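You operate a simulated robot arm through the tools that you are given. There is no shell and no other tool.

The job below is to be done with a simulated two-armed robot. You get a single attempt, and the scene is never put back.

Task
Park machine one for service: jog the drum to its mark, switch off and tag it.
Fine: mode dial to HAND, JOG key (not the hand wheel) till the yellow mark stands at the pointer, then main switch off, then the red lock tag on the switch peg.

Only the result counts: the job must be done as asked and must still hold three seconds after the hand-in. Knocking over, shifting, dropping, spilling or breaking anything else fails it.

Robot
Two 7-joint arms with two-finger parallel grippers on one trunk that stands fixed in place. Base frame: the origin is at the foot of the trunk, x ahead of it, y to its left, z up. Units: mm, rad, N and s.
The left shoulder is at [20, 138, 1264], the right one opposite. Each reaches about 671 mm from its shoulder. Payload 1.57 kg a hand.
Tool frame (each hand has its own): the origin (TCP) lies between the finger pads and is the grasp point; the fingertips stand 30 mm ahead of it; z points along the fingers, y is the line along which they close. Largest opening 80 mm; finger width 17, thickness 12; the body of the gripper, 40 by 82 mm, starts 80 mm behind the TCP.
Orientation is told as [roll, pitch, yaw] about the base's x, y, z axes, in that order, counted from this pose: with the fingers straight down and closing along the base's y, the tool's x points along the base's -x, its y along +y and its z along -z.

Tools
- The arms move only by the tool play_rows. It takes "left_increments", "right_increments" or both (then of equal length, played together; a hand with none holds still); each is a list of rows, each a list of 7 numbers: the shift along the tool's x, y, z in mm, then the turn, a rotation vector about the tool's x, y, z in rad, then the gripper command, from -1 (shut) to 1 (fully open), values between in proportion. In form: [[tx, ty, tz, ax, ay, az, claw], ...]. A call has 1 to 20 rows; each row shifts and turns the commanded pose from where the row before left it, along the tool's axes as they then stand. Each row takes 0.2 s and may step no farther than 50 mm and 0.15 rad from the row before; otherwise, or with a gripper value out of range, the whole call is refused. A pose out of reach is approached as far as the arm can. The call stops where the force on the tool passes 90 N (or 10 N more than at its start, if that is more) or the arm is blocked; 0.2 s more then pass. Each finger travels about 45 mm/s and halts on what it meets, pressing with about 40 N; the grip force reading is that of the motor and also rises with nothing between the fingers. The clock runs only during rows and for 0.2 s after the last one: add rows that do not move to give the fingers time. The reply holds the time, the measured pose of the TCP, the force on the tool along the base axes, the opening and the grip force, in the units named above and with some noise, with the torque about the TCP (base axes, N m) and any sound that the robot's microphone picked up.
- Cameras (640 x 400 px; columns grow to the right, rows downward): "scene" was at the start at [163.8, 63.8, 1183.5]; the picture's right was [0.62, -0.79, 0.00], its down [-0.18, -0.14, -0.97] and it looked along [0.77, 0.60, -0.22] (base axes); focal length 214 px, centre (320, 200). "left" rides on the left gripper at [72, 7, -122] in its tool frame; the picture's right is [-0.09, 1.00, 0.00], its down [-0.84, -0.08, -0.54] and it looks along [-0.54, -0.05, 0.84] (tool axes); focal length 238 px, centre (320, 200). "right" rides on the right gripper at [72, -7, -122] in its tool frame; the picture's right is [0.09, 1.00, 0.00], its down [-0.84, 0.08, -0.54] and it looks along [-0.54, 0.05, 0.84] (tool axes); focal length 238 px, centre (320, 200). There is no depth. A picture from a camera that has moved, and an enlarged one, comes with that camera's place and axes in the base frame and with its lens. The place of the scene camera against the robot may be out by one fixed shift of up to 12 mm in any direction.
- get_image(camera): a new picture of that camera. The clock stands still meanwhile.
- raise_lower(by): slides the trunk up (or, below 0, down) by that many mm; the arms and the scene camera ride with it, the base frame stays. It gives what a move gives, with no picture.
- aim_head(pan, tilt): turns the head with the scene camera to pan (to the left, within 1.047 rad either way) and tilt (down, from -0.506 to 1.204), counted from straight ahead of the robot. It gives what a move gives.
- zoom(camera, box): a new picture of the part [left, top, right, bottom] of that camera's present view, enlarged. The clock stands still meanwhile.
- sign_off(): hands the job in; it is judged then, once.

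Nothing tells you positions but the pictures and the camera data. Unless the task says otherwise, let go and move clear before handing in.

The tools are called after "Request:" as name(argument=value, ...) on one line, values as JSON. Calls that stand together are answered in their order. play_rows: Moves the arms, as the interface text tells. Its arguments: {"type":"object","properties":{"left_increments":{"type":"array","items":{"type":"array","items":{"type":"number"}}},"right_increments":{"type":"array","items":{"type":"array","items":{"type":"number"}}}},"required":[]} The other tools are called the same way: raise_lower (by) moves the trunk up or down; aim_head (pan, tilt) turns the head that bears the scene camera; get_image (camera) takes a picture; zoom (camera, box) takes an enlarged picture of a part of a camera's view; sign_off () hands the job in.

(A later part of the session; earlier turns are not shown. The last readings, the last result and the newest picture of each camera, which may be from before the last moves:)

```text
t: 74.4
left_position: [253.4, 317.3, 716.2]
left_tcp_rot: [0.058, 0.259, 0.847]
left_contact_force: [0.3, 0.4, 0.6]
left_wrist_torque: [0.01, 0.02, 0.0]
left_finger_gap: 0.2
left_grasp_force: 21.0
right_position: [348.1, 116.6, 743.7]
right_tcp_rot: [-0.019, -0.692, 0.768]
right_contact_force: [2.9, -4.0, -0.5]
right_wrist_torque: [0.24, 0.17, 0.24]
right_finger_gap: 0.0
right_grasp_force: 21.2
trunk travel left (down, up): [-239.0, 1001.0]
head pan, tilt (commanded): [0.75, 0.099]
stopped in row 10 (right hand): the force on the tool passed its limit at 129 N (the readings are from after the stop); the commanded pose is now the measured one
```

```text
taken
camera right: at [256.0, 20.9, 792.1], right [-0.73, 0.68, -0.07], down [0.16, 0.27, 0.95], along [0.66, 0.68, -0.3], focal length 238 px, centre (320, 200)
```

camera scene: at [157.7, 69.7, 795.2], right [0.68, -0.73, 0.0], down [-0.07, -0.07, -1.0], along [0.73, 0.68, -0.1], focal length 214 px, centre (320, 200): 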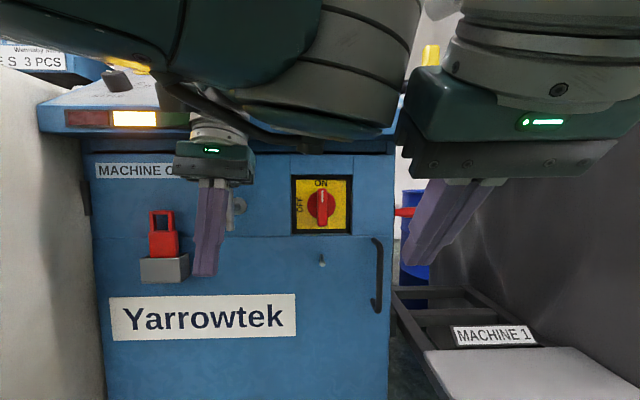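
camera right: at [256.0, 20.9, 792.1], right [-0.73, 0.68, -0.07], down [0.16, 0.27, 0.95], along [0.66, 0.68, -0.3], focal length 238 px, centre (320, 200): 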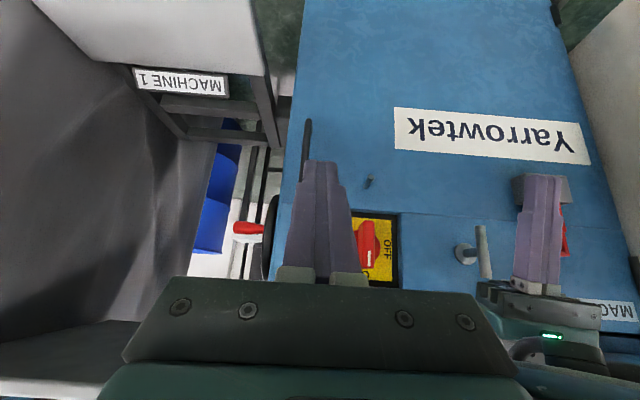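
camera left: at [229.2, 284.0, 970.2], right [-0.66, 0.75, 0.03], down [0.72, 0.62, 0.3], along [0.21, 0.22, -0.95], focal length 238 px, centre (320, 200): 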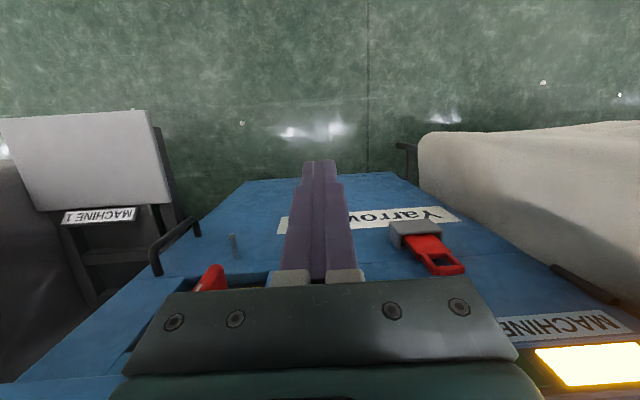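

The right gripper touched my own left forearm and stopped; nothing in the scene was touched. I back the right hand off and swing the left arm farther to the left.

Request:
play_rows(right_increments=[[20, -29.5, -17, 0, 0, 0, -1], [20, -29.5, -17, 0, 0, 0, -1], [0, 0, 0, 0, 0, 0, -1]])

Request:
play_rows(left_increments=[[0, 0, 0, 0, 0, 0.14, -1], [0, 0, 0, 0, 0, 0.14, -1], [0, 0, 0, 0, 0, 0.14, -1], [0, 0, 0, 0, 0, 0.14, -1], [0, 0, 0, 0, 0, 0.14, -1], [0, 20, 0, 0, 0, 0, -1], [0, 20, 0, 0, 0, 0, -1], [0, 20, 0, 0, 0, 0, -1], [0, 0, 0, 0, 0, 0, -1]])

Request:
get_image(camera="scene")

```text
t: 75.2
left_position: [253.5, 317.5, 714.1]
left_tcp_rot: [0.059, 0.259, 0.848]
left_contact_force: [-0.1, 0.4, 0.3]
left_wrist_torque: [-0.01, -0.01, 0.02]
left_finger_gap: 0.0
left_grasp_force: 20.8
right_position: [351.4, 37.1, 745.4]
right_tcp_rot: [-0.019, -0.691, 0.767]
right_contact_force: [0.0, -0.2, 0.6]
right_wrist_torque: [0.02, 0.02, 0.03]
right_finger_gap: 0.1
right_grasp_force: 21.4
trunk travel left (down, up): [-239.0, 1001.0]
head pan, tilt (commanded): [0.75, 0.099]
```

```text
t: 77.4
left_position: [243.9, 348.4, 706.1]
left_tcp_rot: [-0.115, 0.217, 0.095]
left_contact_force: [0.0, -0.4, 0.3]
left_wrist_torque: [-0.04, 0.03, 0.04]
left_finger_gap: 0.0
left_grasp_force: 21.8
right_position: [342.2, 14.4, 740.8]
right_tcp_rot: [-0.031, -0.671, 0.774]
right_contact_force: [-0.2, 0.3, 0.3]
right_wrist_torque: [-0.01, -0.01, -0.03]
right_finger_gap: 0.0
right_grasp_force: 21.0
trunk travel left (down, up): [-239.0, 1001.0]
head pan, tilt (commanded): [0.75, 0.099]
stopped in row 9 (left hand): the arm was blocked; the commanded pose is now the measured one
```

```text
taken
camera scene: at [148.3, 47.2, 791.0], right [0.68, -0.73, 0.01], down [-0.08, -0.09, -0.99], along [0.73, 0.68, -0.12], focal length 214 px, centre (320, 200)
```

scene: 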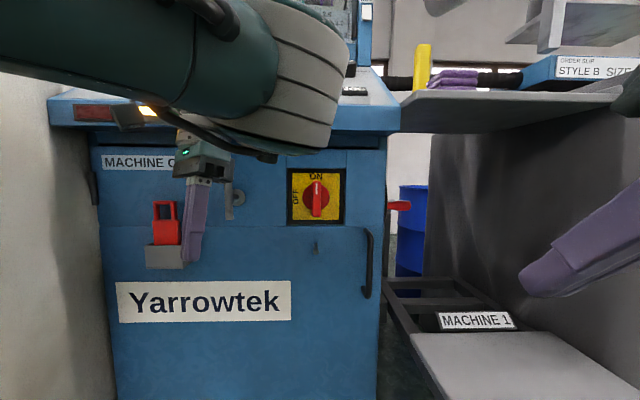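

The trunk has been pushed back slightly: some part of the left arm is pressing on something. I immediately undo that left arm motion.

Request:
play_rows(left_increments=[[0, -15, 0, 0, 0, 0, -1], [0, -15, 0, 0, 0, 0, -1], [0, 0, 0, 0, 0, -0.1, -1], [0, 0, 0, 0, 0, -0.1, -1]])

Request:
get_image(camera="scene")

```text
t: 78.4
left_position: [255.2, 344.8, 717.9]
left_tcp_rot: [-0.055, 0.227, 0.313]
left_contact_force: [0.1, -0.2, 0.2]
left_wrist_torque: [0.01, 0.01, -0.01]
left_finger_gap: 0.0
left_grasp_force: 21.6
right_position: [351.0, 36.9, 745.0]
right_tcp_rot: [-0.018, -0.692, 0.765]
right_contact_force: [-0.4, 0.2, 0.0]
right_wrist_torque: [-0.01, 0.02, -0.02]
right_finger_gap: 0.0
right_grasp_force: 21.4
trunk travel left (down, up): [-239.0, 1001.0]
head pan, tilt (commanded): [0.75, 0.099]
```

```text
taken
camera scene: at [157.4, 69.2, 795.1], right [0.68, -0.73, 0.0], down [-0.07, -0.07, -0.99], along [0.73, 0.68, -0.1], focal length 214 px, centre (320, 200)
```

scene: 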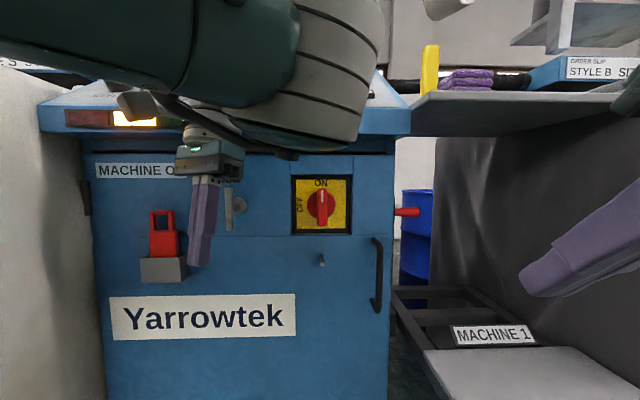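

Contact is relieved and the view matches the earlier one exactly, so nothing shifted. Since the left arm must handle the tag anyway, I'll use it for the switch too: right arm back to the right, trunk up a bit, then set the left hand forward-pointing.

Request:
play_rows(right_increments=[[20, -27, -16.8, 0, 0, 0, -1], [20, -27, -16.8, 0, 0, 0, -1], [20, -27, -16.8, 0, 0, 0, -1], [20, -27, -16.8, 0, 0, 0, -1], [0, 0, 0, 0, 0, 0, -1]])

Request:
raise_lower(by=236)

Request:
aim_head(pan=0.8, tilt=0.5)

Request:
get_image(camera="scene")

```text
t: 79.6
left_position: [254.3, 344.7, 716.7]
left_tcp_rot: [-0.056, 0.228, 0.312]
left_contact_force: [-0.1, -0.2, 0.2]
left_wrist_torque: [0.04, -0.01, -0.02]
left_finger_gap: 0.0
left_grasp_force: 21.0
right_position: [345.3, -111.4, 742.7]
right_tcp_rot: [-0.01, -0.671, 0.771]
right_contact_force: [-0.4, 0.0, -0.2]
right_wrist_torque: [0.02, -0.02, -0.02]
right_finger_gap: 0.0
right_grasp_force: 21.1
trunk travel left (down, up): [-239.0, 1001.0]
head pan, tilt (commanded): [0.75, 0.099]
```

```text
t: 82.1
left_position: [253.7, 345.0, 954.4]
left_tcp_rot: [-0.055, 0.229, 0.312]
left_contact_force: [-0.3, 0.3, 0.3]
left_wrist_torque: [-0.01, 0.03, 0.04]
left_finger_gap: 0.0
left_grasp_force: 21.1
right_position: [347.8, -112.3, 977.9]
right_tcp_rot: [-0.007, -0.671, 0.759]
right_contact_force: [-0.2, 0.2, -0.1]
right_wrist_torque: [0.01, -0.03, 0.03]
right_finger_gap: 0.0
right_grasp_force: 21.3
trunk travel left (down, up): [-475.0, 765.0]
head pan, tilt (commanded): [0.75, 0.099]
```

```text
t: 83.0
left_position: [255.3, 344.4, 954.8]
left_tcp_rot: [-0.056, 0.228, 0.314]
left_contact_force: [0.2, -0.3, 0.2]
left_wrist_torque: [0.01, 0.01, 0.04]
left_finger_gap: 0.0
left_grasp_force: 21.5
right_position: [347.0, -111.7, 977.2]
right_tcp_rot: [-0.007, -0.671, 0.759]
right_contact_force: [-0.1, 0.2, 0.5]
right_wrist_torque: [-0.03, 0.02, 0.0]
right_finger_gap: 0.0
right_grasp_force: 21.0
trunk travel left (down, up): [-475.0, 765.0]
head pan, tilt (commanded): [0.799, 0.499]
```

```text
taken
camera scene: at [153.7, 71.6, 994.1], right [0.72, -0.7, 0.0], down [-0.33, -0.34, -0.88], along [0.61, 0.63, -0.48], focal length 214 px, centre (320, 200)
```

scene: 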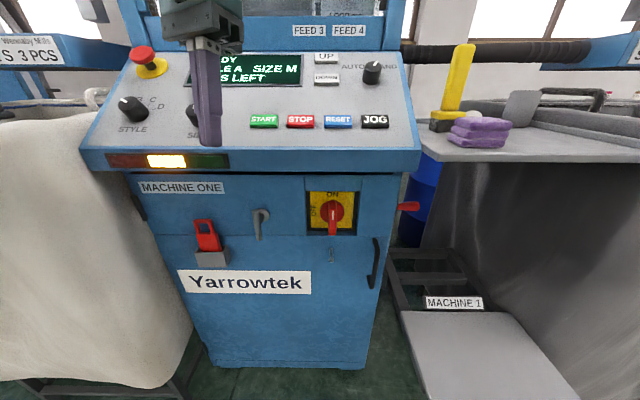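

I check that dials, keys and E-stop are unchanged after the contact.

Request:
zoom(camera="scene", box=[70, 30, 410, 180])

Request:
zoom(camera="scene", box=[280, 0, 400, 80])

```text
1.88 times, centred on (240, 105) of scene
camera zoom: at [153.7, 71.6, 994.1], right [0.72, -0.7, 0.0], down [-0.33, -0.34, -0.88], along [0.61, 0.63, -0.48], focal length 404 px, centre (471, 379)
```

zoom: 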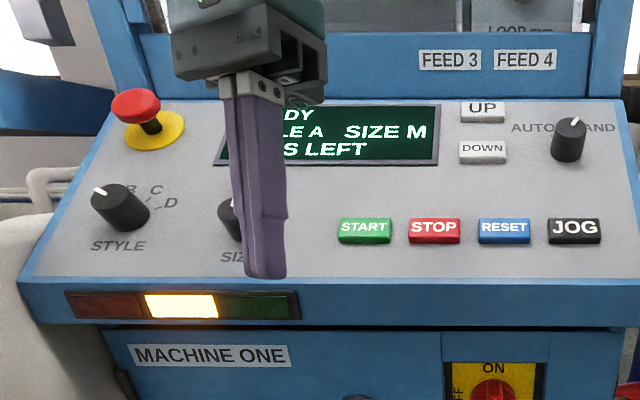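

```text
5.00 times, centred on (340, 40) of scene
camera zoom: at [153.7, 71.6, 994.1], right [0.72, -0.7, 0.0], down [-0.33, -0.34, -0.88], along [0.61, 0.63, -0.48], focal length 1072 px, centre (220, 1000)
```

zoom: 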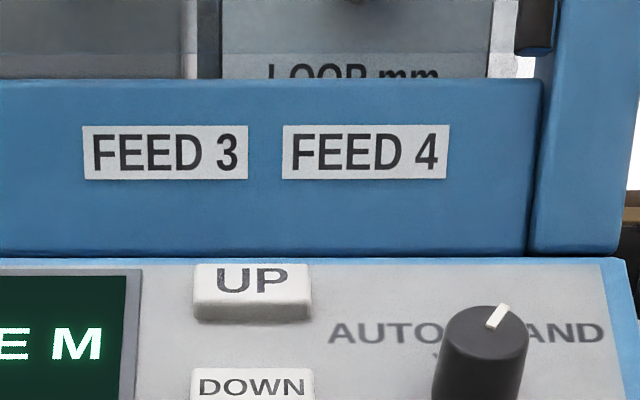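

Panel unchanged, dial still at HAND. I now turn the left hand to the machine's yaw, move it down in front of the cabinet, and pitch it forward.

Request:
play_rows(left_increments=[[0, 0, 0, 0, 0, -0.118, -1], [0, 0, 0, 0, 0, -0.118, -1], [0, 0, 0, 0, 0, -0.118, -1], [0, 0, 0, 0, 0, -0.118, -1], [-7.5, -16.6, 36, 0, 0, 0, -1], [-7.5, -16.6, 36, 0, 0, 0, -1], [-7.5, -16.6, 36, 0, 0, 0, -1], [-7.5, -16.6, 36, 0, 0, 0, -1], [-7.5, -16.6, 36, 0, 0, 0, -1], [0, 0, 0, 0, 0, 0, -1]])

Request:
get_image(camera="scene")

```text
t: 85.2
left_position: [303.6, 290.0, 766.4]
left_tcp_rot: [0.055, 0.23, 0.797]
left_contact_force: [0.7, 0.4, -0.5]
left_wrist_torque: [-0.01, 0.02, 0.03]
left_finger_gap: 0.0
left_grasp_force: 21.3
right_position: [346.3, -112.4, 977.9]
right_tcp_rot: [-0.008, -0.672, 0.76]
right_contact_force: [0.2, 0.3, -0.7]
right_wrist_torque: [0.02, -0.02, -0.01]
right_finger_gap: 0.0
right_grasp_force: 20.9
trunk travel left (down, up): [-475.0, 765.0]
head pan, tilt (commanded): [0.799, 0.499]
```

```text
taken
camera scene: at [152.6, 72.1, 992.4], right [0.73, -0.69, 0.0], down [-0.34, -0.36, -0.87], along [0.6, 0.63, -0.49], focal length 214 px, centre (320, 200)
```

scene: 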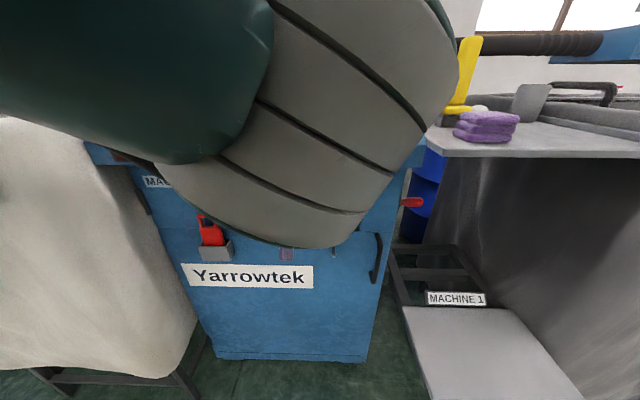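

I realise the wrist is the part near the console lip (the trunk shifted by ~2 mm), so I pull the hand back from the machine first, then pitch it forward.

Request:
play_rows(left_increments=[[15, 0, 0, 0, 0, 0, -1], [15, 0, 0, 0, 0, 0, -1], [10, 0, 0, 0, 0, 0, -1], [0, 0, 0, 0, 0, 0, -1]])

Request:
get_image(camera="scene")

```text
t: 86.2
left_position: [283.9, 275.1, 773.9]
left_tcp_rot: [0.053, 0.215, 0.808]
left_contact_force: [-0.3, 0.7, 0.6]
left_wrist_torque: [0.0, 0.01, -0.02]
left_finger_gap: 0.2
left_grasp_force: 21.2
left hand out of reach, approached as far as the arm can: row 3
right_position: [346.9, -113.6, 976.8]
right_tcp_rot: [-0.007, -0.67, 0.763]
right_contact_force: [-0.7, 0.0, 0.0]
right_wrist_torque: [0.02, -0.01, 0.0]
right_finger_gap: 0.2
right_grasp_force: 21.5
trunk travel left (down, up): [-475.0, 765.0]
head pan, tilt (commanded): [0.799, 0.499]
```

```text
taken
camera scene: at [134.9, 76.5, 972.5], right [0.84, -0.54, 0.0], down [-0.36, -0.57, -0.73], along [0.4, 0.62, -0.68], focal length 214 px, centre (320, 200)
```

scene: 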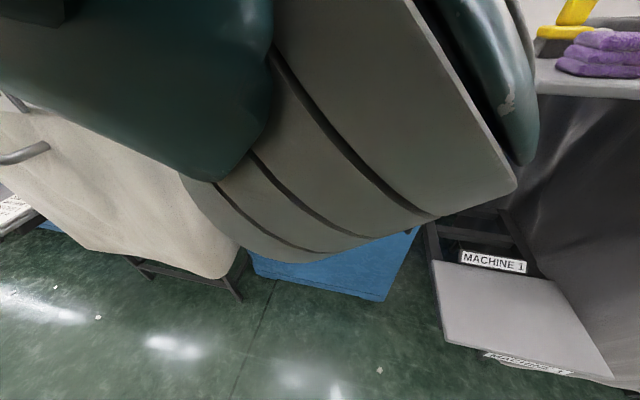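

The arm's joint is pressing against my own head camera in this cramped pose. I undo that and go back up instead.

Request:
play_rows(left_increments=[[-15, 0, 0, 0, 0, 0, -1], [-10, 0, 0, 0, 0, 0, -1], [0, 0, -25, 0, 0, 0, -1], [0, 0, -25, 0, 0, 0, -1], [0, 0, 0, 0, 0, 0, -1]])

Request:
get_image(camera="scene")

Request:
get_image(camera="right")

```text
t: 87.4
left_position: [308.9, 293.4, 814.8]
left_tcp_rot: [0.057, 0.23, 0.796]
left_contact_force: [-0.3, 0.6, 0.9]
left_wrist_torque: [-0.04, 0.05, 0.03]
left_finger_gap: 0.0
left_grasp_force: 21.7
right_position: [347.0, -111.3, 978.1]
right_tcp_rot: [-0.007, -0.669, 0.762]
right_contact_force: [-0.2, -0.4, 0.0]
right_wrist_torque: [-0.06, 0.0, -0.01]
right_finger_gap: 0.0
right_grasp_force: 21.1
trunk travel left (down, up): [-475.0, 765.0]
head pan, tilt (commanded): [0.799, 0.499]
```

```text
taken
camera scene: at [153.6, 71.6, 994.0], right [0.72, -0.7, 0.0], down [-0.33, -0.34, -0.88], along [0.61, 0.63, -0.48], focal length 214 px, centre (320, 200)
```

scene: 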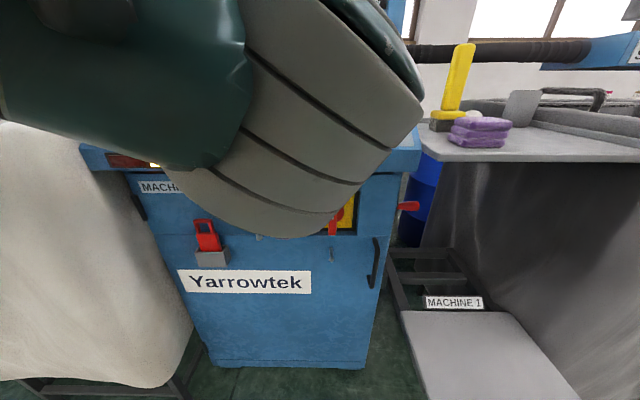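

```text
taken
camera right: at [255.1, -208.5, 1028.6], right [-0.74, 0.67, -0.06], down [0.17, 0.28, 0.94], along [0.65, 0.68, -0.32], focal length 238 px, centre (320, 200)
```

right: 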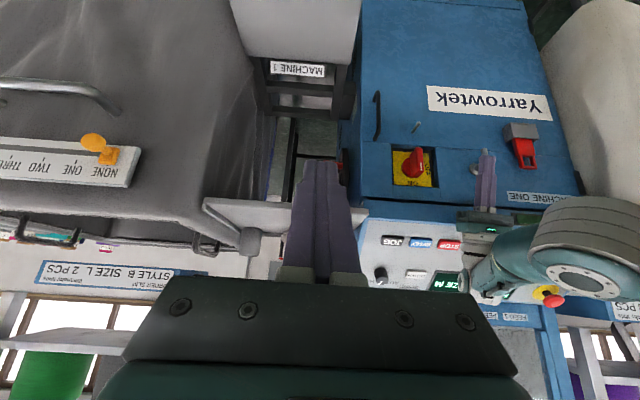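

The elbow sits just in front of my head in this pose. Raising the trunk lets the arm reach down more extended; I raise it, pitch the hand forward moderately, then descend in front of the console.

Request:
raise_lower(by=150)

Request:
play_rows(left_increments=[[0, 0, 0, 0, -0.125, 0, -1], [0, 0, 0, 0, -0.125, 0, -1], [0, 0, 0, 0, -0.125, 0, -1], [0, 0, 0, 0, -0.125, 0, -1], [0, 0, 0, 0, -0.125, 0, -1], [0, 0, 0, 0, 0, 0, -1]])

Request:
get_image(camera="scene")

Request:
get_image(camera="left")

```text
t: 89.1
left_position: [308.0, 293.2, 964.2]
left_tcp_rot: [0.057, 0.23, 0.798]
left_contact_force: [-0.2, -0.4, -1.0]
left_wrist_torque: [0.0, 0.02, 0.01]
left_finger_gap: 0.0
left_grasp_force: 21.8
right_position: [346.8, -112.4, 1128.1]
right_tcp_rot: [-0.007, -0.672, 0.761]
right_contact_force: [-0.2, -0.3, -0.6]
right_wrist_torque: [-0.01, 0.05, 0.06]
right_finger_gap: 0.1
right_grasp_force: 21.2
trunk travel left (down, up): [-625.0, 615.0]
head pan, tilt (commanded): [0.799, 0.499]
```

```text
t: 90.7
left_position: [308.8, 326.9, 977.3]
left_tcp_rot: [0.116, -0.466, 0.772]
left_contact_force: [0.5, -0.2, -0.3]
left_wrist_torque: [0.03, -0.02, 0.03]
left_finger_gap: 0.0
left_grasp_force: 21.1
right_position: [347.6, -113.7, 1128.6]
right_tcp_rot: [-0.004, -0.672, 0.76]
right_contact_force: [0.3, -0.1, -0.2]
right_wrist_torque: [0.0, 0.0, 0.02]
right_finger_gap: 0.0
right_grasp_force: 21.6
trunk travel left (down, up): [-625.0, 615.0]
head pan, tilt (commanded): [0.799, 0.499]
stopped in row 6 (left hand): the arm was blocked; the commanded pose is now the measured one
```

```text
taken
camera scene: at [153.7, 71.8, 1144.1], right [0.72, -0.7, 0.0], down [-0.33, -0.34, -0.88], along [0.61, 0.63, -0.48], focal length 214 px, centre (320, 200)
```

scene: 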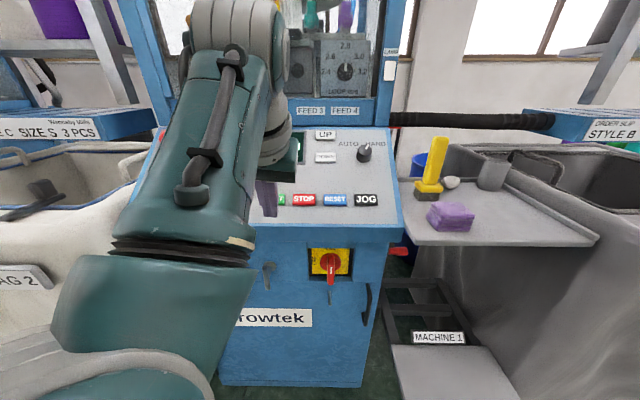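

```text
taken
camera left: at [227.5, 237.9, 1053.3], right [-0.67, 0.73, 0.15], down [0.46, 0.25, 0.85], along [0.58, 0.63, -0.51], focal length 238 px, centre (320, 200)
```

left: 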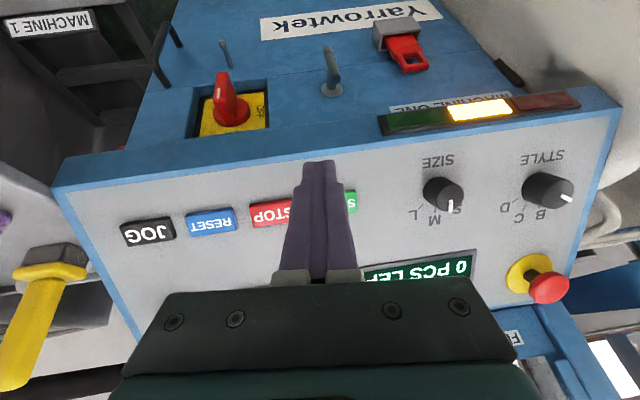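

The arm is now in a good elbow-down posture. I descend in front of the console lip toward the switch height.

Request:
play_rows(left_increments=[[0, 0, 0, 0.11, 0, 0, -1], [18.7, -15.5, 29.3, 0, 0, 0, -1], [18.7, -15.5, 29.3, 0, 0, 0, -1], [18.7, -15.5, 29.3, 0, 0, 0, -1], [18.7, -15.5, 29.3, 0, 0, 0, -1], [18.7, -15.5, 29.3, 0, 0, 0, -1], [0, 0, 0, 0, 0, 0, -1]])

Request:
get_image(camera="scene")

Request:
get_image(camera="left")

```text
t: 92.5
left_position: [347.8, 303.5, 809.0]
left_tcp_rot: [0.082, -0.526, 0.741]
left_contact_force: [-0.7, 0.3, 0.8]
left_wrist_torque: [-0.04, 0.03, 0.02]
left_finger_gap: 0.0
left_grasp_force: 22.0
right_position: [346.2, -112.8, 1127.7]
right_tcp_rot: [-0.007, -0.67, 0.762]
right_contact_force: [0.5, -0.4, -0.2]
right_wrist_torque: [-0.02, -0.01, 0.03]
right_finger_gap: 0.1
right_grasp_force: 21.2
trunk travel left (down, up): [-625.0, 615.0]
head pan, tilt (commanded): [0.799, 0.499]
stopped in row 7 (left hand): the arm was blocked; the commanded pose is now the measured one
```

```text
taken
camera scene: at [153.7, 71.9, 1144.1], right [0.72, -0.7, 0.0], down [-0.33, -0.34, -0.88], along [0.61, 0.63, -0.48], focal length 214 px, centre (320, 200)
```

scene: 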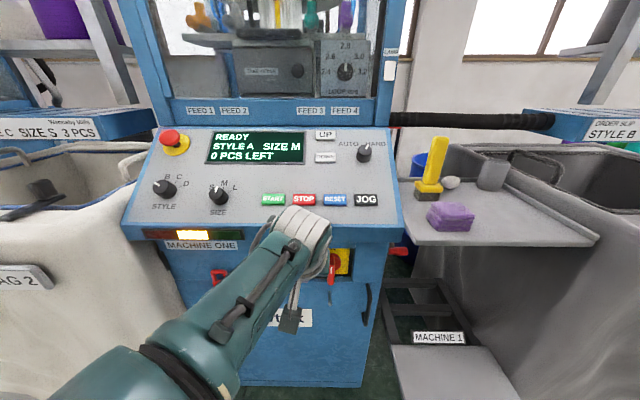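

```text
taken
camera left: at [258.0, 215.9, 878.9], right [-0.64, 0.76, 0.12], down [0.42, 0.22, 0.88], along [0.64, 0.62, -0.46], focal length 238 px, centre (320, 200)
```

left: 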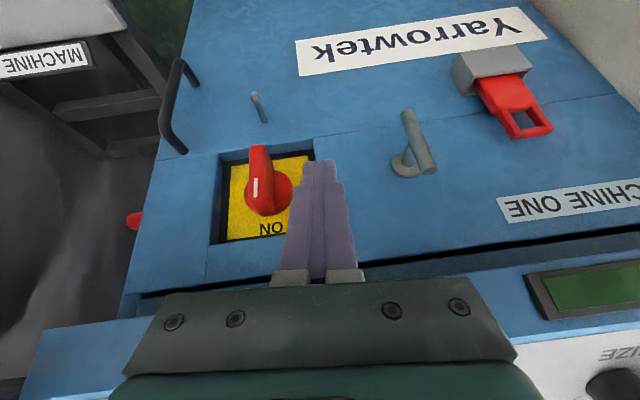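

The left hand is now under the lip near the switch, and the drum mark still stands at the pointer. I move the closed fingertips to the right side of the handle's upper half.

Request:
play_rows(left_increments=[[-7.1, -30.5, 4.3, 0, 0, 0, -1], [-7.1, -30.5, 4.3, 0, 0, 0, -1], [-7.1, -30.5, 4.3, 0, 0, 0, -1], [0, 0, 0, 0.08, 0, 0, -1], [0, 0, 0, 0, -0.12, 0, -1], [0, 0, 0, 0, 0, 0, -1]])

Request:
get_image(camera="left")

Request:
get_image(camera="scene")

```text
t: 93.9
left_position: [429.7, 247.7, 802.1]
left_tcp_rot: [-0.008, -0.637, 0.747]
left_contact_force: [-0.2, -0.2, 0.0]
left_wrist_torque: [0.0, 0.02, 0.03]
left_finger_gap: 0.3
left_grasp_force: 21.3
right_position: [345.5, -112.9, 1126.8]
right_tcp_rot: [-0.006, -0.671, 0.76]
right_contact_force: [-0.2, -0.8, 0.0]
right_wrist_torque: [0.0, -0.02, 0.0]
right_finger_gap: 0.0
right_grasp_force: 21.4
trunk travel left (down, up): [-625.0, 615.0]
head pan, tilt (commanded): [0.799, 0.499]
```

```text
taken
camera left: at [327.4, 164.5, 856.5], right [-0.62, 0.78, 0.05], down [0.31, 0.18, 0.93], along [0.72, 0.59, -0.35], focal length 238 px, centre (320, 200)
```

left: 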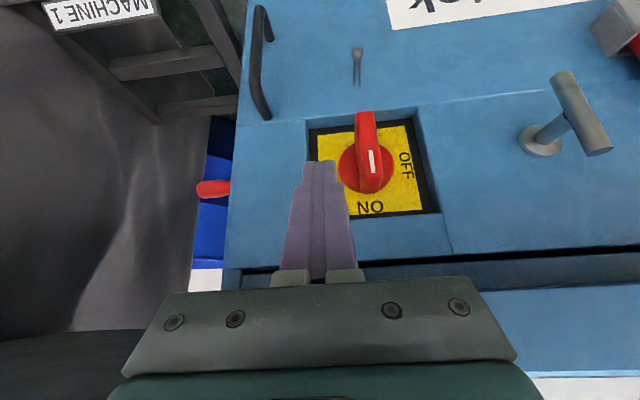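

```text
taken
camera scene: at [153.7, 71.6, 1144.1], right [0.72, -0.7, 0.0], down [-0.33, -0.34, -0.88], along [0.61, 0.63, -0.48], focal length 214 px, centre (320, 200)
```

scene: 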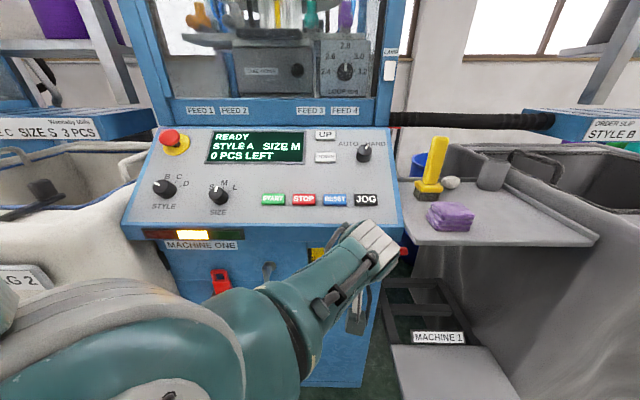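

Tip is at the right of the handle at (u≈497, v≈130, z≈778). I advance about 31 mm so that the fingertips lie beside the handle's upper half, then check.

Request:
play_rows(left_increments=[[-12.4, 1.6, 9.2, 0, 0, 0, -1], [-12.4, 1.6, 9.2, 0, 0, 0, -1], [0, 0, 0, 0, 0, 0, -1]])

Request:
get_image(camera="left")

Request:
zoom(camera="left", box=[270, 90, 430, 220])

```text
t: 94.7
left_position: [450.2, 270.9, 801.7]
left_tcp_rot: [-0.01, -0.636, 0.748]
left_contact_force: [0.4, -0.2, -0.8]
left_wrist_torque: [-0.03, 0.04, -0.01]
left_finger_gap: 0.0
left_grasp_force: 21.1
right_position: [346.5, -112.8, 1126.8]
right_tcp_rot: [-0.005, -0.669, 0.76]
right_contact_force: [0.0, -0.1, -0.3]
right_wrist_torque: [-0.02, 0.0, 0.02]
right_finger_gap: 0.0
right_grasp_force: 21.1
trunk travel left (down, up): [-625.0, 615.0]
head pan, tilt (commanded): [0.799, 0.499]
```

```text
taken
camera left: at [347.9, 187.8, 856.4], right [-0.62, 0.78, 0.05], down [0.31, 0.18, 0.93], along [0.72, 0.59, -0.35], focal length 238 px, centre (320, 200)
```

left: 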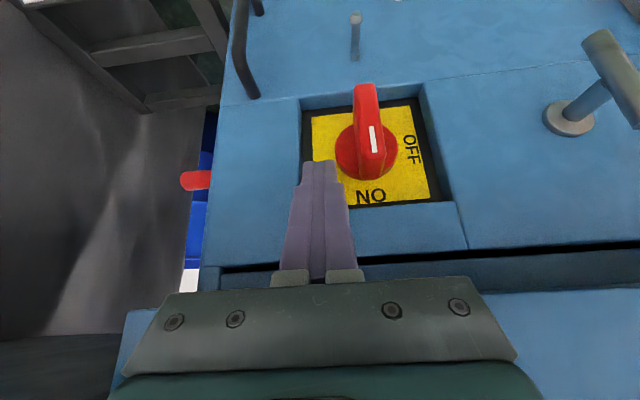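

```text
3.08 times, centred on (350, 155) of left
camera zoom: at [347.9, 187.8, 856.4], right [-0.62, 0.78, 0.05], down [0.31, 0.18, 0.93], along [0.72, 0.59, -0.35], focal length 733 px, centre (228, 338)
```

zoom: 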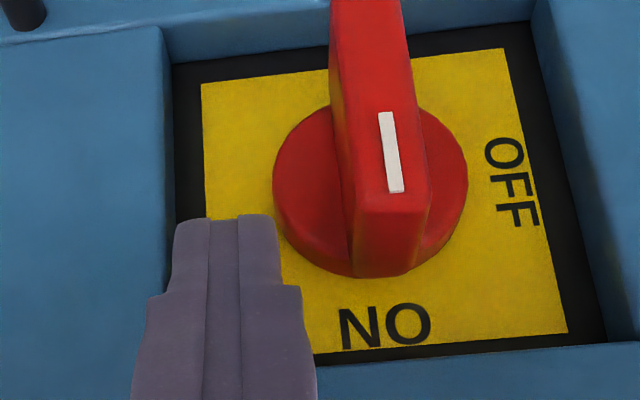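

The fingertips are right beside the handle's upper end. I lower slightly, touch from the right and push the top of the handle to the left along its arc toward OFF.

Request:
play_rows(left_increments=[[4.6, 0, 6.1, 0, 0, 0, -1], [0.3, 9, -0.2, 0, 0, 0, -1], [0.3, 8.5, -0.2, 0, 0, 0, -1], [-1.6, 5.6, -2.5, 0, 0, 0, -1], [-1.6, 5.6, -2.6, 0, 0, 0, -1], [0.8, 5.8, 0.7, 0, 0, 0, -1], [0, 0, 0, 0, 0, 0, -1]])

Request:
zoom(camera="left", box=[240, 70, 440, 230])

```text
t: 96.3
left_position: [425.3, 294.4, 799.7]
left_tcp_rot: [-0.009, -0.637, 0.747]
left_contact_force: [-0.6, -1.6, 3.1]
left_wrist_torque: [0.02, 0.03, 0.0]
left_finger_gap: 0.0
left_grasp_force: 21.0
right_position: [347.2, -113.5, 1128.0]
right_tcp_rot: [-0.004, -0.67, 0.76]
right_contact_force: [-0.4, 0.1, 0.2]
right_wrist_torque: [-0.01, -0.05, 0.02]
right_finger_gap: 0.0
right_grasp_force: 21.4
trunk travel left (down, up): [-625.0, 615.0]
head pan, tilt (commanded): [0.799, 0.499]
```

```text
2.50 times, centred on (340, 150) of left
camera zoom: at [323.9, 212.1, 853.4], right [-0.62, 0.78, 0.05], down [0.31, 0.18, 0.93], along [0.72, 0.59, -0.35], focal length 596 px, centre (270, 325)
```

zoom: 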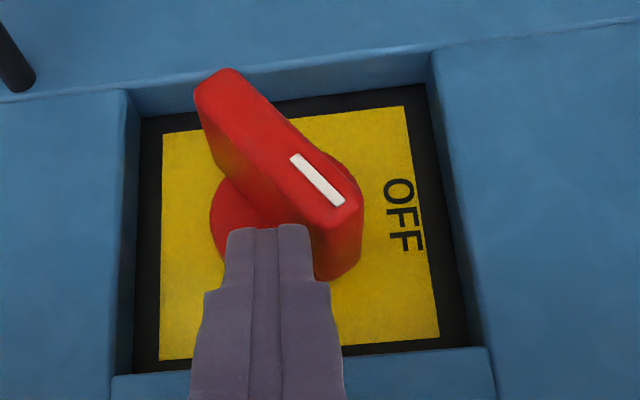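

The handle turns smoothly, now about 50° toward OFF. I continue pushing down along the arc.

Request:
play_rows(left_increments=[[1.9, 5, 2.3, 0, 0, 0, -1], [2.5, 4, 3.1, 0, 0, 0, -1], [3.1, 3, 4, 0, 0, 0, -1], [0, 0, 0, 0, 0, 0, -1]])

Request:
zoom(camera="left", box=[240, 70, 440, 230])

```text
t: 97.3
left_position: [416.1, 304.7, 787.6]
left_tcp_rot: [-0.006, -0.636, 0.745]
left_contact_force: [0.4, 0.4, -0.1]
left_wrist_torque: [-0.02, -0.03, 0.01]
left_finger_gap: 0.0
left_grasp_force: 21.2
right_position: [346.5, -113.1, 1127.4]
right_tcp_rot: [-0.005, -0.669, 0.76]
right_contact_force: [0.5, -0.1, -0.4]
right_wrist_torque: [0.02, 0.01, -0.01]
right_finger_gap: 0.0
right_grasp_force: 21.2
trunk travel left (down, up): [-625.0, 615.0]
head pan, tilt (commanded): [0.799, 0.499]
```

```text
2.50 times, centred on (340, 150) of left
camera zoom: at [314.9, 220.8, 841.2], right [-0.62, 0.78, 0.05], down [0.31, 0.18, 0.93], along [0.72, 0.59, -0.36], focal length 596 px, centre (270, 325)
```

zoom: 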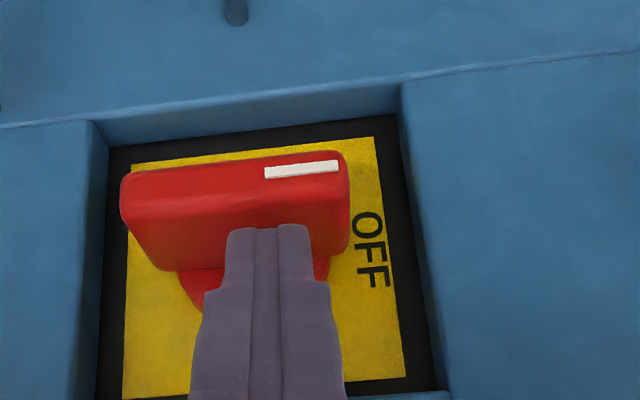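

The handle is horizontal and points at OFF, with no remaining force. I back the fingers out and check the machine's display and lamps.

Request:
play_rows(left_increments=[[-3, 0, -4, 0, 0, 0, -1], [16, -0.8, -12, 0, 0, 0, -1], [16, -0.8, -12, 0, 0, 0, -1], [0, 0, 0, 0, 0, 0, -1]])

Request:
get_image(camera="scene")

Request:
get_image(camera="left")

```text
t: 98.3
left_position: [389.2, 274.9, 792.1]
left_tcp_rot: [-0.007, -0.638, 0.746]
left_contact_force: [-0.3, 0.1, -0.1]
left_wrist_torque: [0.0, -0.03, 0.06]
left_finger_gap: 0.1
left_grasp_force: 20.6
right_position: [347.3, -113.9, 1127.7]
right_tcp_rot: [-0.005, -0.669, 0.76]
right_contact_force: [-0.7, -0.7, -0.2]
right_wrist_torque: [0.0, -0.01, 0.01]
right_finger_gap: 0.0
right_grasp_force: 21.3
trunk travel left (down, up): [-625.0, 615.0]
head pan, tilt (commanded): [0.799, 0.499]
```

```text
taken
camera scene: at [153.7, 71.6, 1144.1], right [0.72, -0.7, 0.0], down [-0.33, -0.34, -0.88], along [0.61, 0.63, -0.48], focal length 214 px, centre (320, 200)
```

scene: 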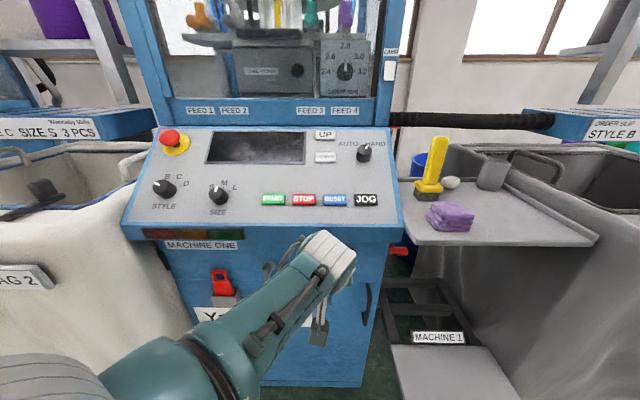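

```text
taken
camera left: at [286.4, 192.6, 846.9], right [-0.62, 0.78, 0.05], down [0.31, 0.18, 0.93], along [0.72, 0.59, -0.35], focal length 238 px, centre (320, 200)
```

left: 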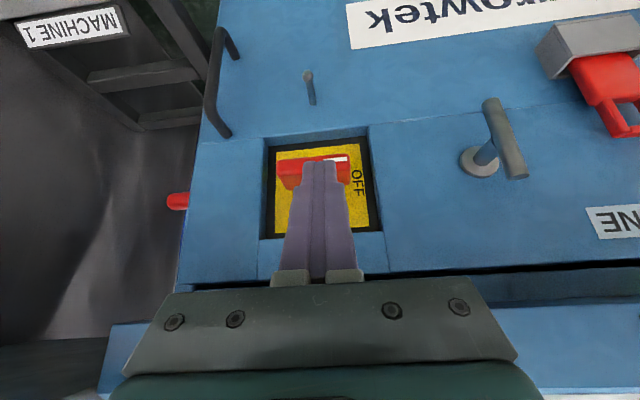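

The display and lamps are dark: the machine is off. Now for the tag: I raise the hand a bit, square its yaw, and move left in front of the cabinet with the gripper open.

Request:
play_rows(left_increments=[[-17.8, 0, -24.1, 0, 0, 0, -1], [0, 0, 0, -0.0244, 0, -0.033, -1], [0.5, 38.4, -0.35, 0, 0, 0, 0], [0.5, 38.4, -0.35, 0, 0, 0, 0.5], [0.5, 38.4, -0.35, 0, 0, 0, 1], [0.5, 38.4, -0.35, 0, 0, 0, 1], [0, 0, 0, 0, 0, 0, 1]])

Request:
get_image(camera="scene")

Request:
get_image(camera="left")

```text
t: 99.9
left_position: [278.1, 383.2, 822.2]
left_tcp_rot: [-0.01, -0.635, 0.787]
left_contact_force: [0.3, 0.2, 0.6]
left_wrist_torque: [0.01, 0.01, -0.02]
left_finger_gap: 80.3
left_grasp_force: 0.0
right_position: [345.9, -114.2, 1127.3]
right_tcp_rot: [-0.005, -0.669, 0.759]
right_contact_force: [-0.1, 0.3, -0.2]
right_wrist_torque: [0.02, -0.01, -0.02]
right_finger_gap: 0.0
right_grasp_force: 21.5
trunk travel left (down, up): [-625.0, 615.0]
head pan, tilt (commanded): [0.799, 0.499]
```

```text
taken
camera scene: at [153.6, 71.7, 1144.1], right [0.72, -0.7, 0.0], down [-0.33, -0.34, -0.88], along [0.61, 0.63, -0.48], focal length 214 px, centre (320, 200)
```

scene: 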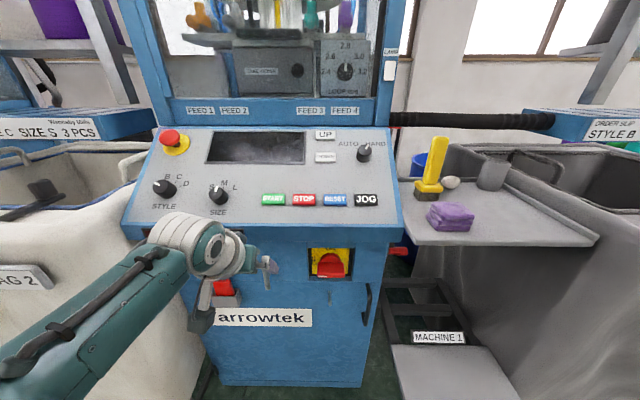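

```text
taken
camera left: at [179.8, 296.1, 875.6], right [-0.65, 0.76, 0.05], down [0.3, 0.2, 0.93], along [0.7, 0.62, -0.36], focal length 238 px, centre (320, 200)
```

left: 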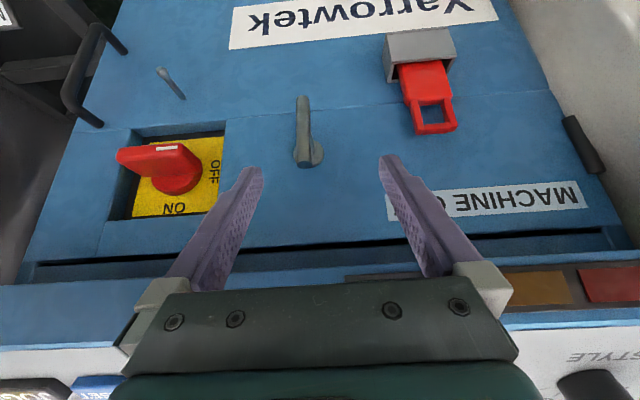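

The tag is visible in the left camera at about (u 533, v −186). I continue left until the hand faces it.

Request:
play_rows(left_increments=[[0, 37.5, 0, 0, 0, 0, 1], [0, 37.5, 0, 0, 0, 0, 1], [0, 37.5, 0, 0, 0, 0, 1], [0, 0, 0, 0, 0, 0, 1]])

Request:
get_image(camera="left")

Request:
zoom(camera="left", box=[240, 20, 400, 150])

Request:
get_image(camera="scene")

```text
t: 100.9
left_position: [198.8, 462.7, 820.5]
left_tcp_rot: [-0.008, -0.637, 0.787]
left_contact_force: [0.6, -0.1, 0.2]
left_wrist_torque: [0.01, 0.0, 0.01]
left_finger_gap: 80.0
left_grasp_force: 0.2
right_position: [347.0, -114.4, 1127.4]
right_tcp_rot: [-0.006, -0.67, 0.759]
right_contact_force: [0.6, 0.0, -0.1]
right_wrist_torque: [-0.01, -0.01, 0.03]
right_finger_gap: 0.2
right_grasp_force: 21.1
trunk travel left (down, up): [-625.0, 615.0]
head pan, tilt (commanded): [0.799, 0.499]
```

```text
taken
camera left: at [100.0, 376.3, 875.1], right [-0.65, 0.76, 0.05], down [0.3, 0.2, 0.93], along [0.7, 0.62, -0.35], focal length 238 px, centre (320, 200)
```

left: 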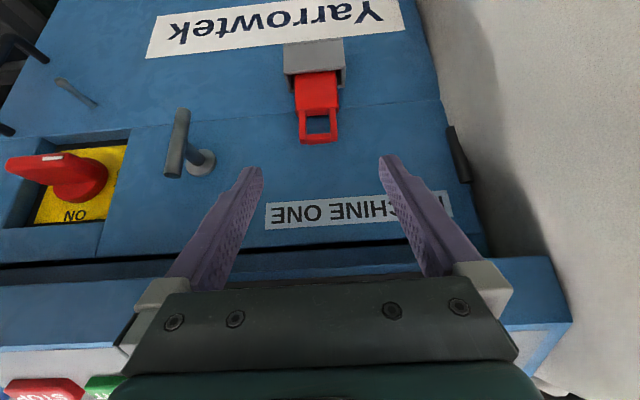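

```text
3.08 times, centred on (320, 85) of left
camera zoom: at [100.0, 376.3, 875.1], right [-0.65, 0.76, 0.05], down [0.3, 0.2, 0.93], along [0.7, 0.62, -0.35], focal length 733 px, centre (320, 554)
```

zoom: 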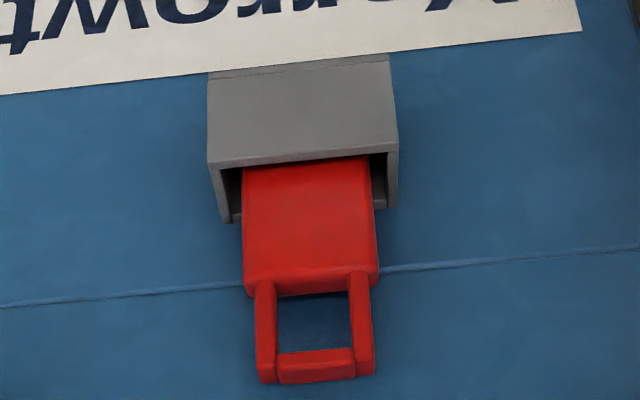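

```text
taken
camera scene: at [153.6, 71.7, 1144.1], right [0.72, -0.7, 0.0], down [-0.33, -0.34, -0.88], along [0.61, 0.63, -0.48], focal length 214 px, centre (320, 200)
```

scene: 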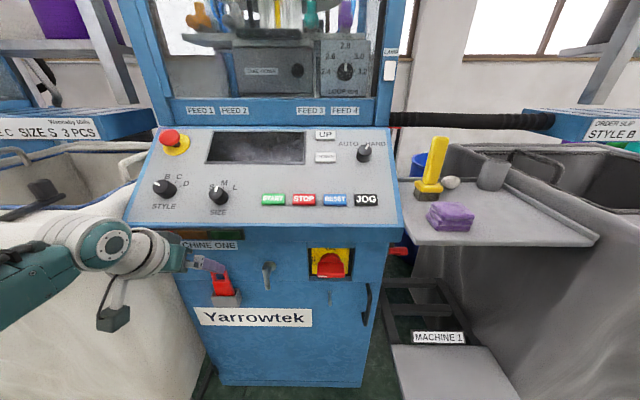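

The tag's loop top is at about (u 535, z 734), body ~52 mm wide, centred within 2 mm. I descend along the line so that the open fingers straddle the tag's body, stopping partway to check.

Request:
play_rows(left_increments=[[7, -0.5, 31.6, 0, 0, 0, 1], [7, -0.5, 31.6, 0, 0, 0, 1], [0, 0, 0, 0, 0, 0, 1]])

Request:
get_image(camera="left")

Request:
zoom(camera="scene", box=[150, 220, 290, 330])

```text
t: 101.7
left_position: [218.7, 481.1, 760.1]
left_tcp_rot: [-0.009, -0.635, 0.787]
left_contact_force: [-0.5, -0.5, -0.1]
left_wrist_torque: [0.01, 0.0, -0.02]
left_finger_gap: 79.8
left_grasp_force: 0.1
right_position: [346.8, -114.2, 1127.9]
right_tcp_rot: [-0.004, -0.67, 0.759]
right_contact_force: [-0.6, -0.7, -1.1]
right_wrist_torque: [-0.03, -0.01, -0.02]
right_finger_gap: 0.0
right_grasp_force: 21.1
trunk travel left (down, up): [-625.0, 615.0]
head pan, tilt (commanded): [0.799, 0.499]
```

```text
taken
camera left: at [120.4, 393.1, 815.0], right [-0.65, 0.76, 0.05], down [0.3, 0.2, 0.93], along [0.7, 0.62, -0.35], focal length 238 px, centre (320, 200)
```

left: 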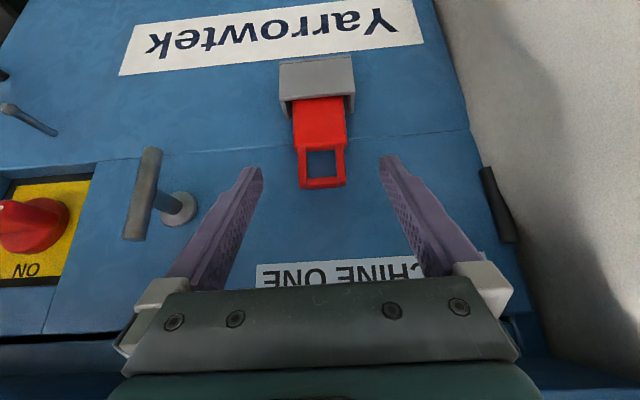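

```text
3.64 times, centred on (220, 275) of scene
camera zoom: at [153.7, 71.6, 1144.1], right [0.72, -0.7, 0.0], down [-0.33, -0.34, -0.88], along [0.61, 0.63, -0.48], focal length 780 px, centre (684, -73)
```

zoom: 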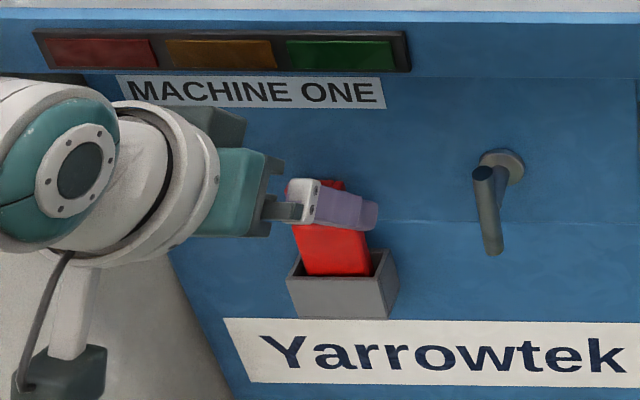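

The fingers are well centred around the tag. I continue the last ~60 mm so the fingertips flank the tag body above the box rim.

Request:
play_rows(left_increments=[[4.7, 0.3, 20.6, 0, 0, 0, 1], [4.7, 0.3, 20.6, 0, 0, 0, 1], [4.0, 0.2, 17, 0, 0, 0, 1], [0, 0, 0, 0, 0, 0, 1]])

Request:
get_image(camera="left")

Request:
zoom(camera="left", box=[230, 100, 410, 240])

Request:
zoom(camera="scene", box=[150, 220, 290, 330])

```text
t: 102.7
left_position: [236.5, 496.4, 707.7]
left_tcp_rot: [-0.007, -0.639, 0.787]
left_contact_force: [0.5, -0.7, -0.4]
left_wrist_torque: [0.01, -0.01, 0.0]
left_finger_gap: 79.7
left_grasp_force: 0.1
right_position: [347.2, -113.4, 1127.1]
right_tcp_rot: [-0.005, -0.672, 0.759]
right_contact_force: [-0.6, -0.2, 1.0]
right_wrist_torque: [0.02, 0.02, 0.01]
right_finger_gap: 0.0
right_grasp_force: 21.1
trunk travel left (down, up): [-625.0, 615.0]
head pan, tilt (commanded): [0.799, 0.499]
```

```text
taken
camera left: at [137.2, 410.3, 761.2], right [-0.65, 0.76, 0.05], down [0.3, 0.2, 0.93], along [0.7, 0.62, -0.35], focal length 238 px, centre (320, 200)
```

left: 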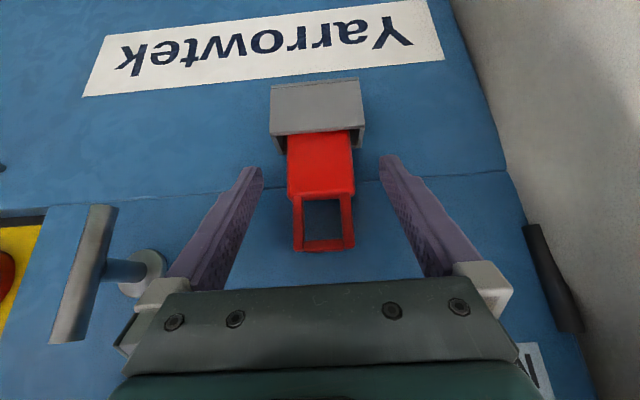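

```text
2.86 times, centred on (320, 170) of left
camera zoom: at [137.2, 410.3, 761.2], right [-0.65, 0.76, 0.05], down [0.3, 0.2, 0.93], along [0.7, 0.62, -0.35], focal length 681 px, centre (320, 286)
```

zoom: 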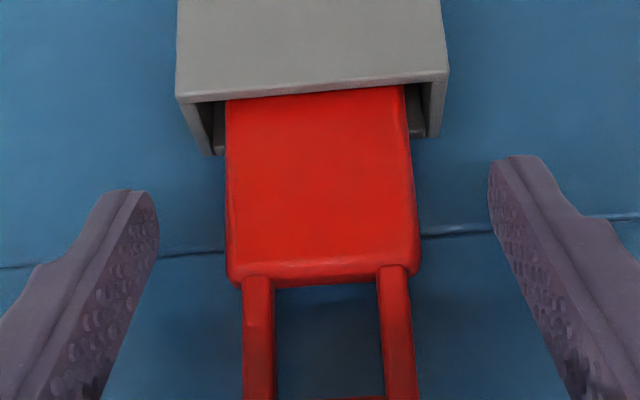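

```text
3.64 times, centred on (220, 275) of scene
camera zoom: at [153.7, 71.6, 1144.1], right [0.72, -0.7, 0.0], down [-0.33, -0.34, -0.88], along [0.61, 0.63, -0.48], focal length 780 px, centre (684, -73)
```

zoom: 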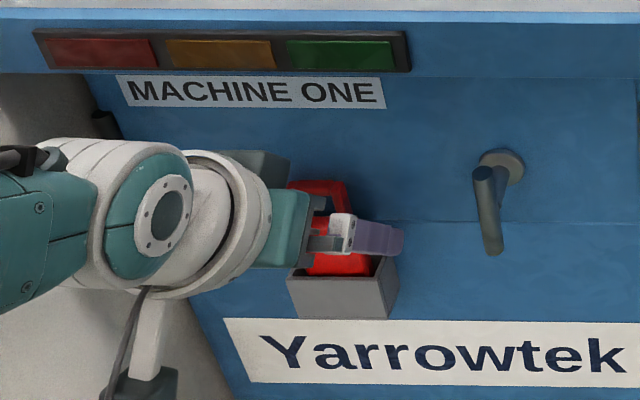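

The tag body sits centred between the pads, above the box rim. I close the gripper on it.

Request:
play_rows(left_increments=[[0, 0, 0, 0, 0, 0, 0.4], [0, 0, 0, 0, 0, 0, -1], [0, 0, 0, 0, 0, 0, -1], [0, 0, 0, 0, 0, 0, -1]])

Request:
zoom(camera="left", box=[230, 100, 410, 240])

```text
t: 103.7
left_position: [235.2, 497.0, 705.4]
left_tcp_rot: [-0.007, -0.634, 0.787]
left_contact_force: [0.1, 0.3, -0.2]
left_wrist_torque: [0.02, 0.0, 0.0]
left_finger_gap: 44.6
left_grasp_force: 30.2
right_position: [346.4, -112.3, 1128.2]
right_tcp_rot: [-0.003, -0.67, 0.759]
right_contact_force: [0.7, 0.5, -0.4]
right_wrist_torque: [0.02, 0.03, 0.05]
right_finger_gap: 0.1
right_grasp_force: 21.1
trunk travel left (down, up): [-625.0, 615.0]
head pan, tilt (commanded): [0.799, 0.499]
```

```text
2.86 times, centred on (320, 170) of left
camera zoom: at [136.9, 410.1, 761.2], right [-0.65, 0.76, 0.05], down [0.3, 0.2, 0.93], along [0.7, 0.62, -0.35], focal length 681 px, centre (320, 286)
```

zoom: 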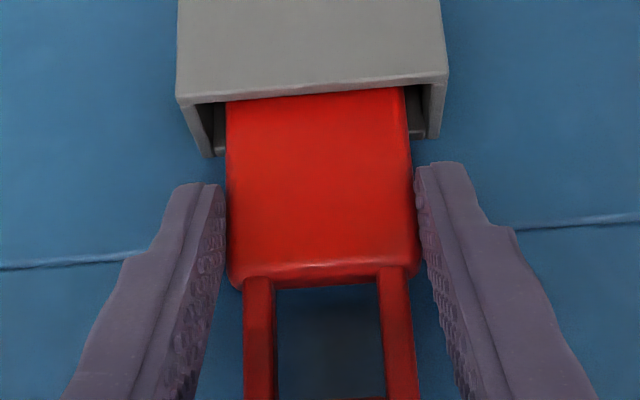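

Tag gripped (45 mm wide, 30 N). I lift it straight up gently out of the box.

Request:
play_rows(left_increments=[[-4.8, 0, -6.4, 0, 0, 0, -1], [-7.7, 0, -10.5, 0, 0, 0, -1], [0, 0, 0, 0, 0, 0, -1]])

Request:
zoom(camera="left", box=[230, 60, 410, 260])

Request:
zoom(camera="scene", box=[150, 220, 290, 330])

```text
t: 104.5
left_position: [235.2, 496.8, 727.2]
left_tcp_rot: [-0.008, -0.635, 0.787]
left_contact_force: [0.0, 0.2, -0.1]
left_wrist_torque: [-0.01, 0.07, -0.03]
left_finger_gap: 44.7
left_grasp_force: 40.6
right_position: [346.4, -113.3, 1126.9]
right_tcp_rot: [-0.006, -0.671, 0.759]
right_contact_force: [-0.2, 0.0, 0.1]
right_wrist_torque: [-0.01, -0.01, -0.02]
right_finger_gap: 0.2
right_grasp_force: 21.7
trunk travel left (down, up): [-625.0, 615.0]
head pan, tilt (commanded): [0.799, 0.499]
```

```text
2.00 times, centred on (320, 160) of left
camera zoom: at [136.7, 409.8, 782.0], right [-0.65, 0.76, 0.05], down [0.3, 0.2, 0.93], along [0.7, 0.62, -0.36], focal length 477 px, centre (320, 280)
```

zoom: 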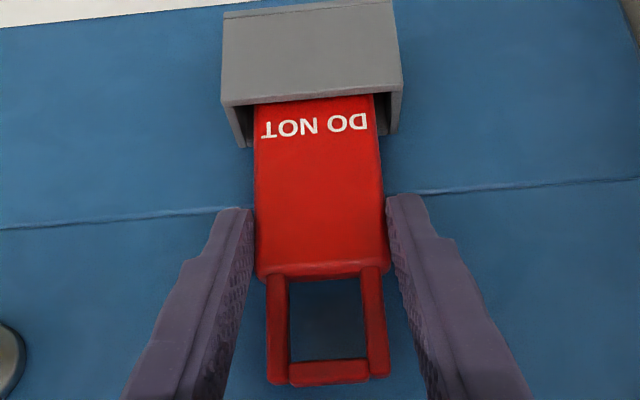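

```text
3.64 times, centred on (220, 275) of scene
camera zoom: at [153.7, 71.6, 1144.1], right [0.72, -0.7, 0.0], down [-0.33, -0.34, -0.88], along [0.61, 0.63, -0.48], focal length 780 px, centre (684, -73)
```

zoom: 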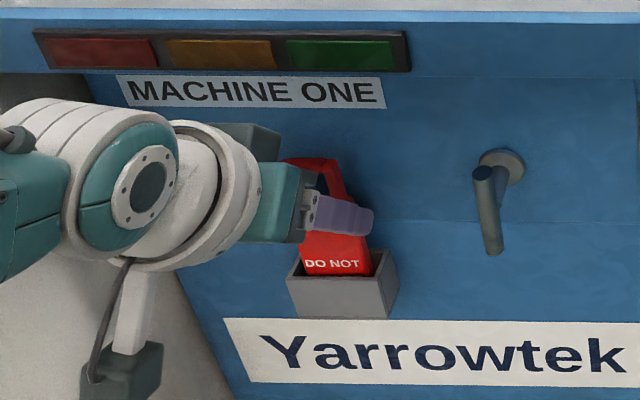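

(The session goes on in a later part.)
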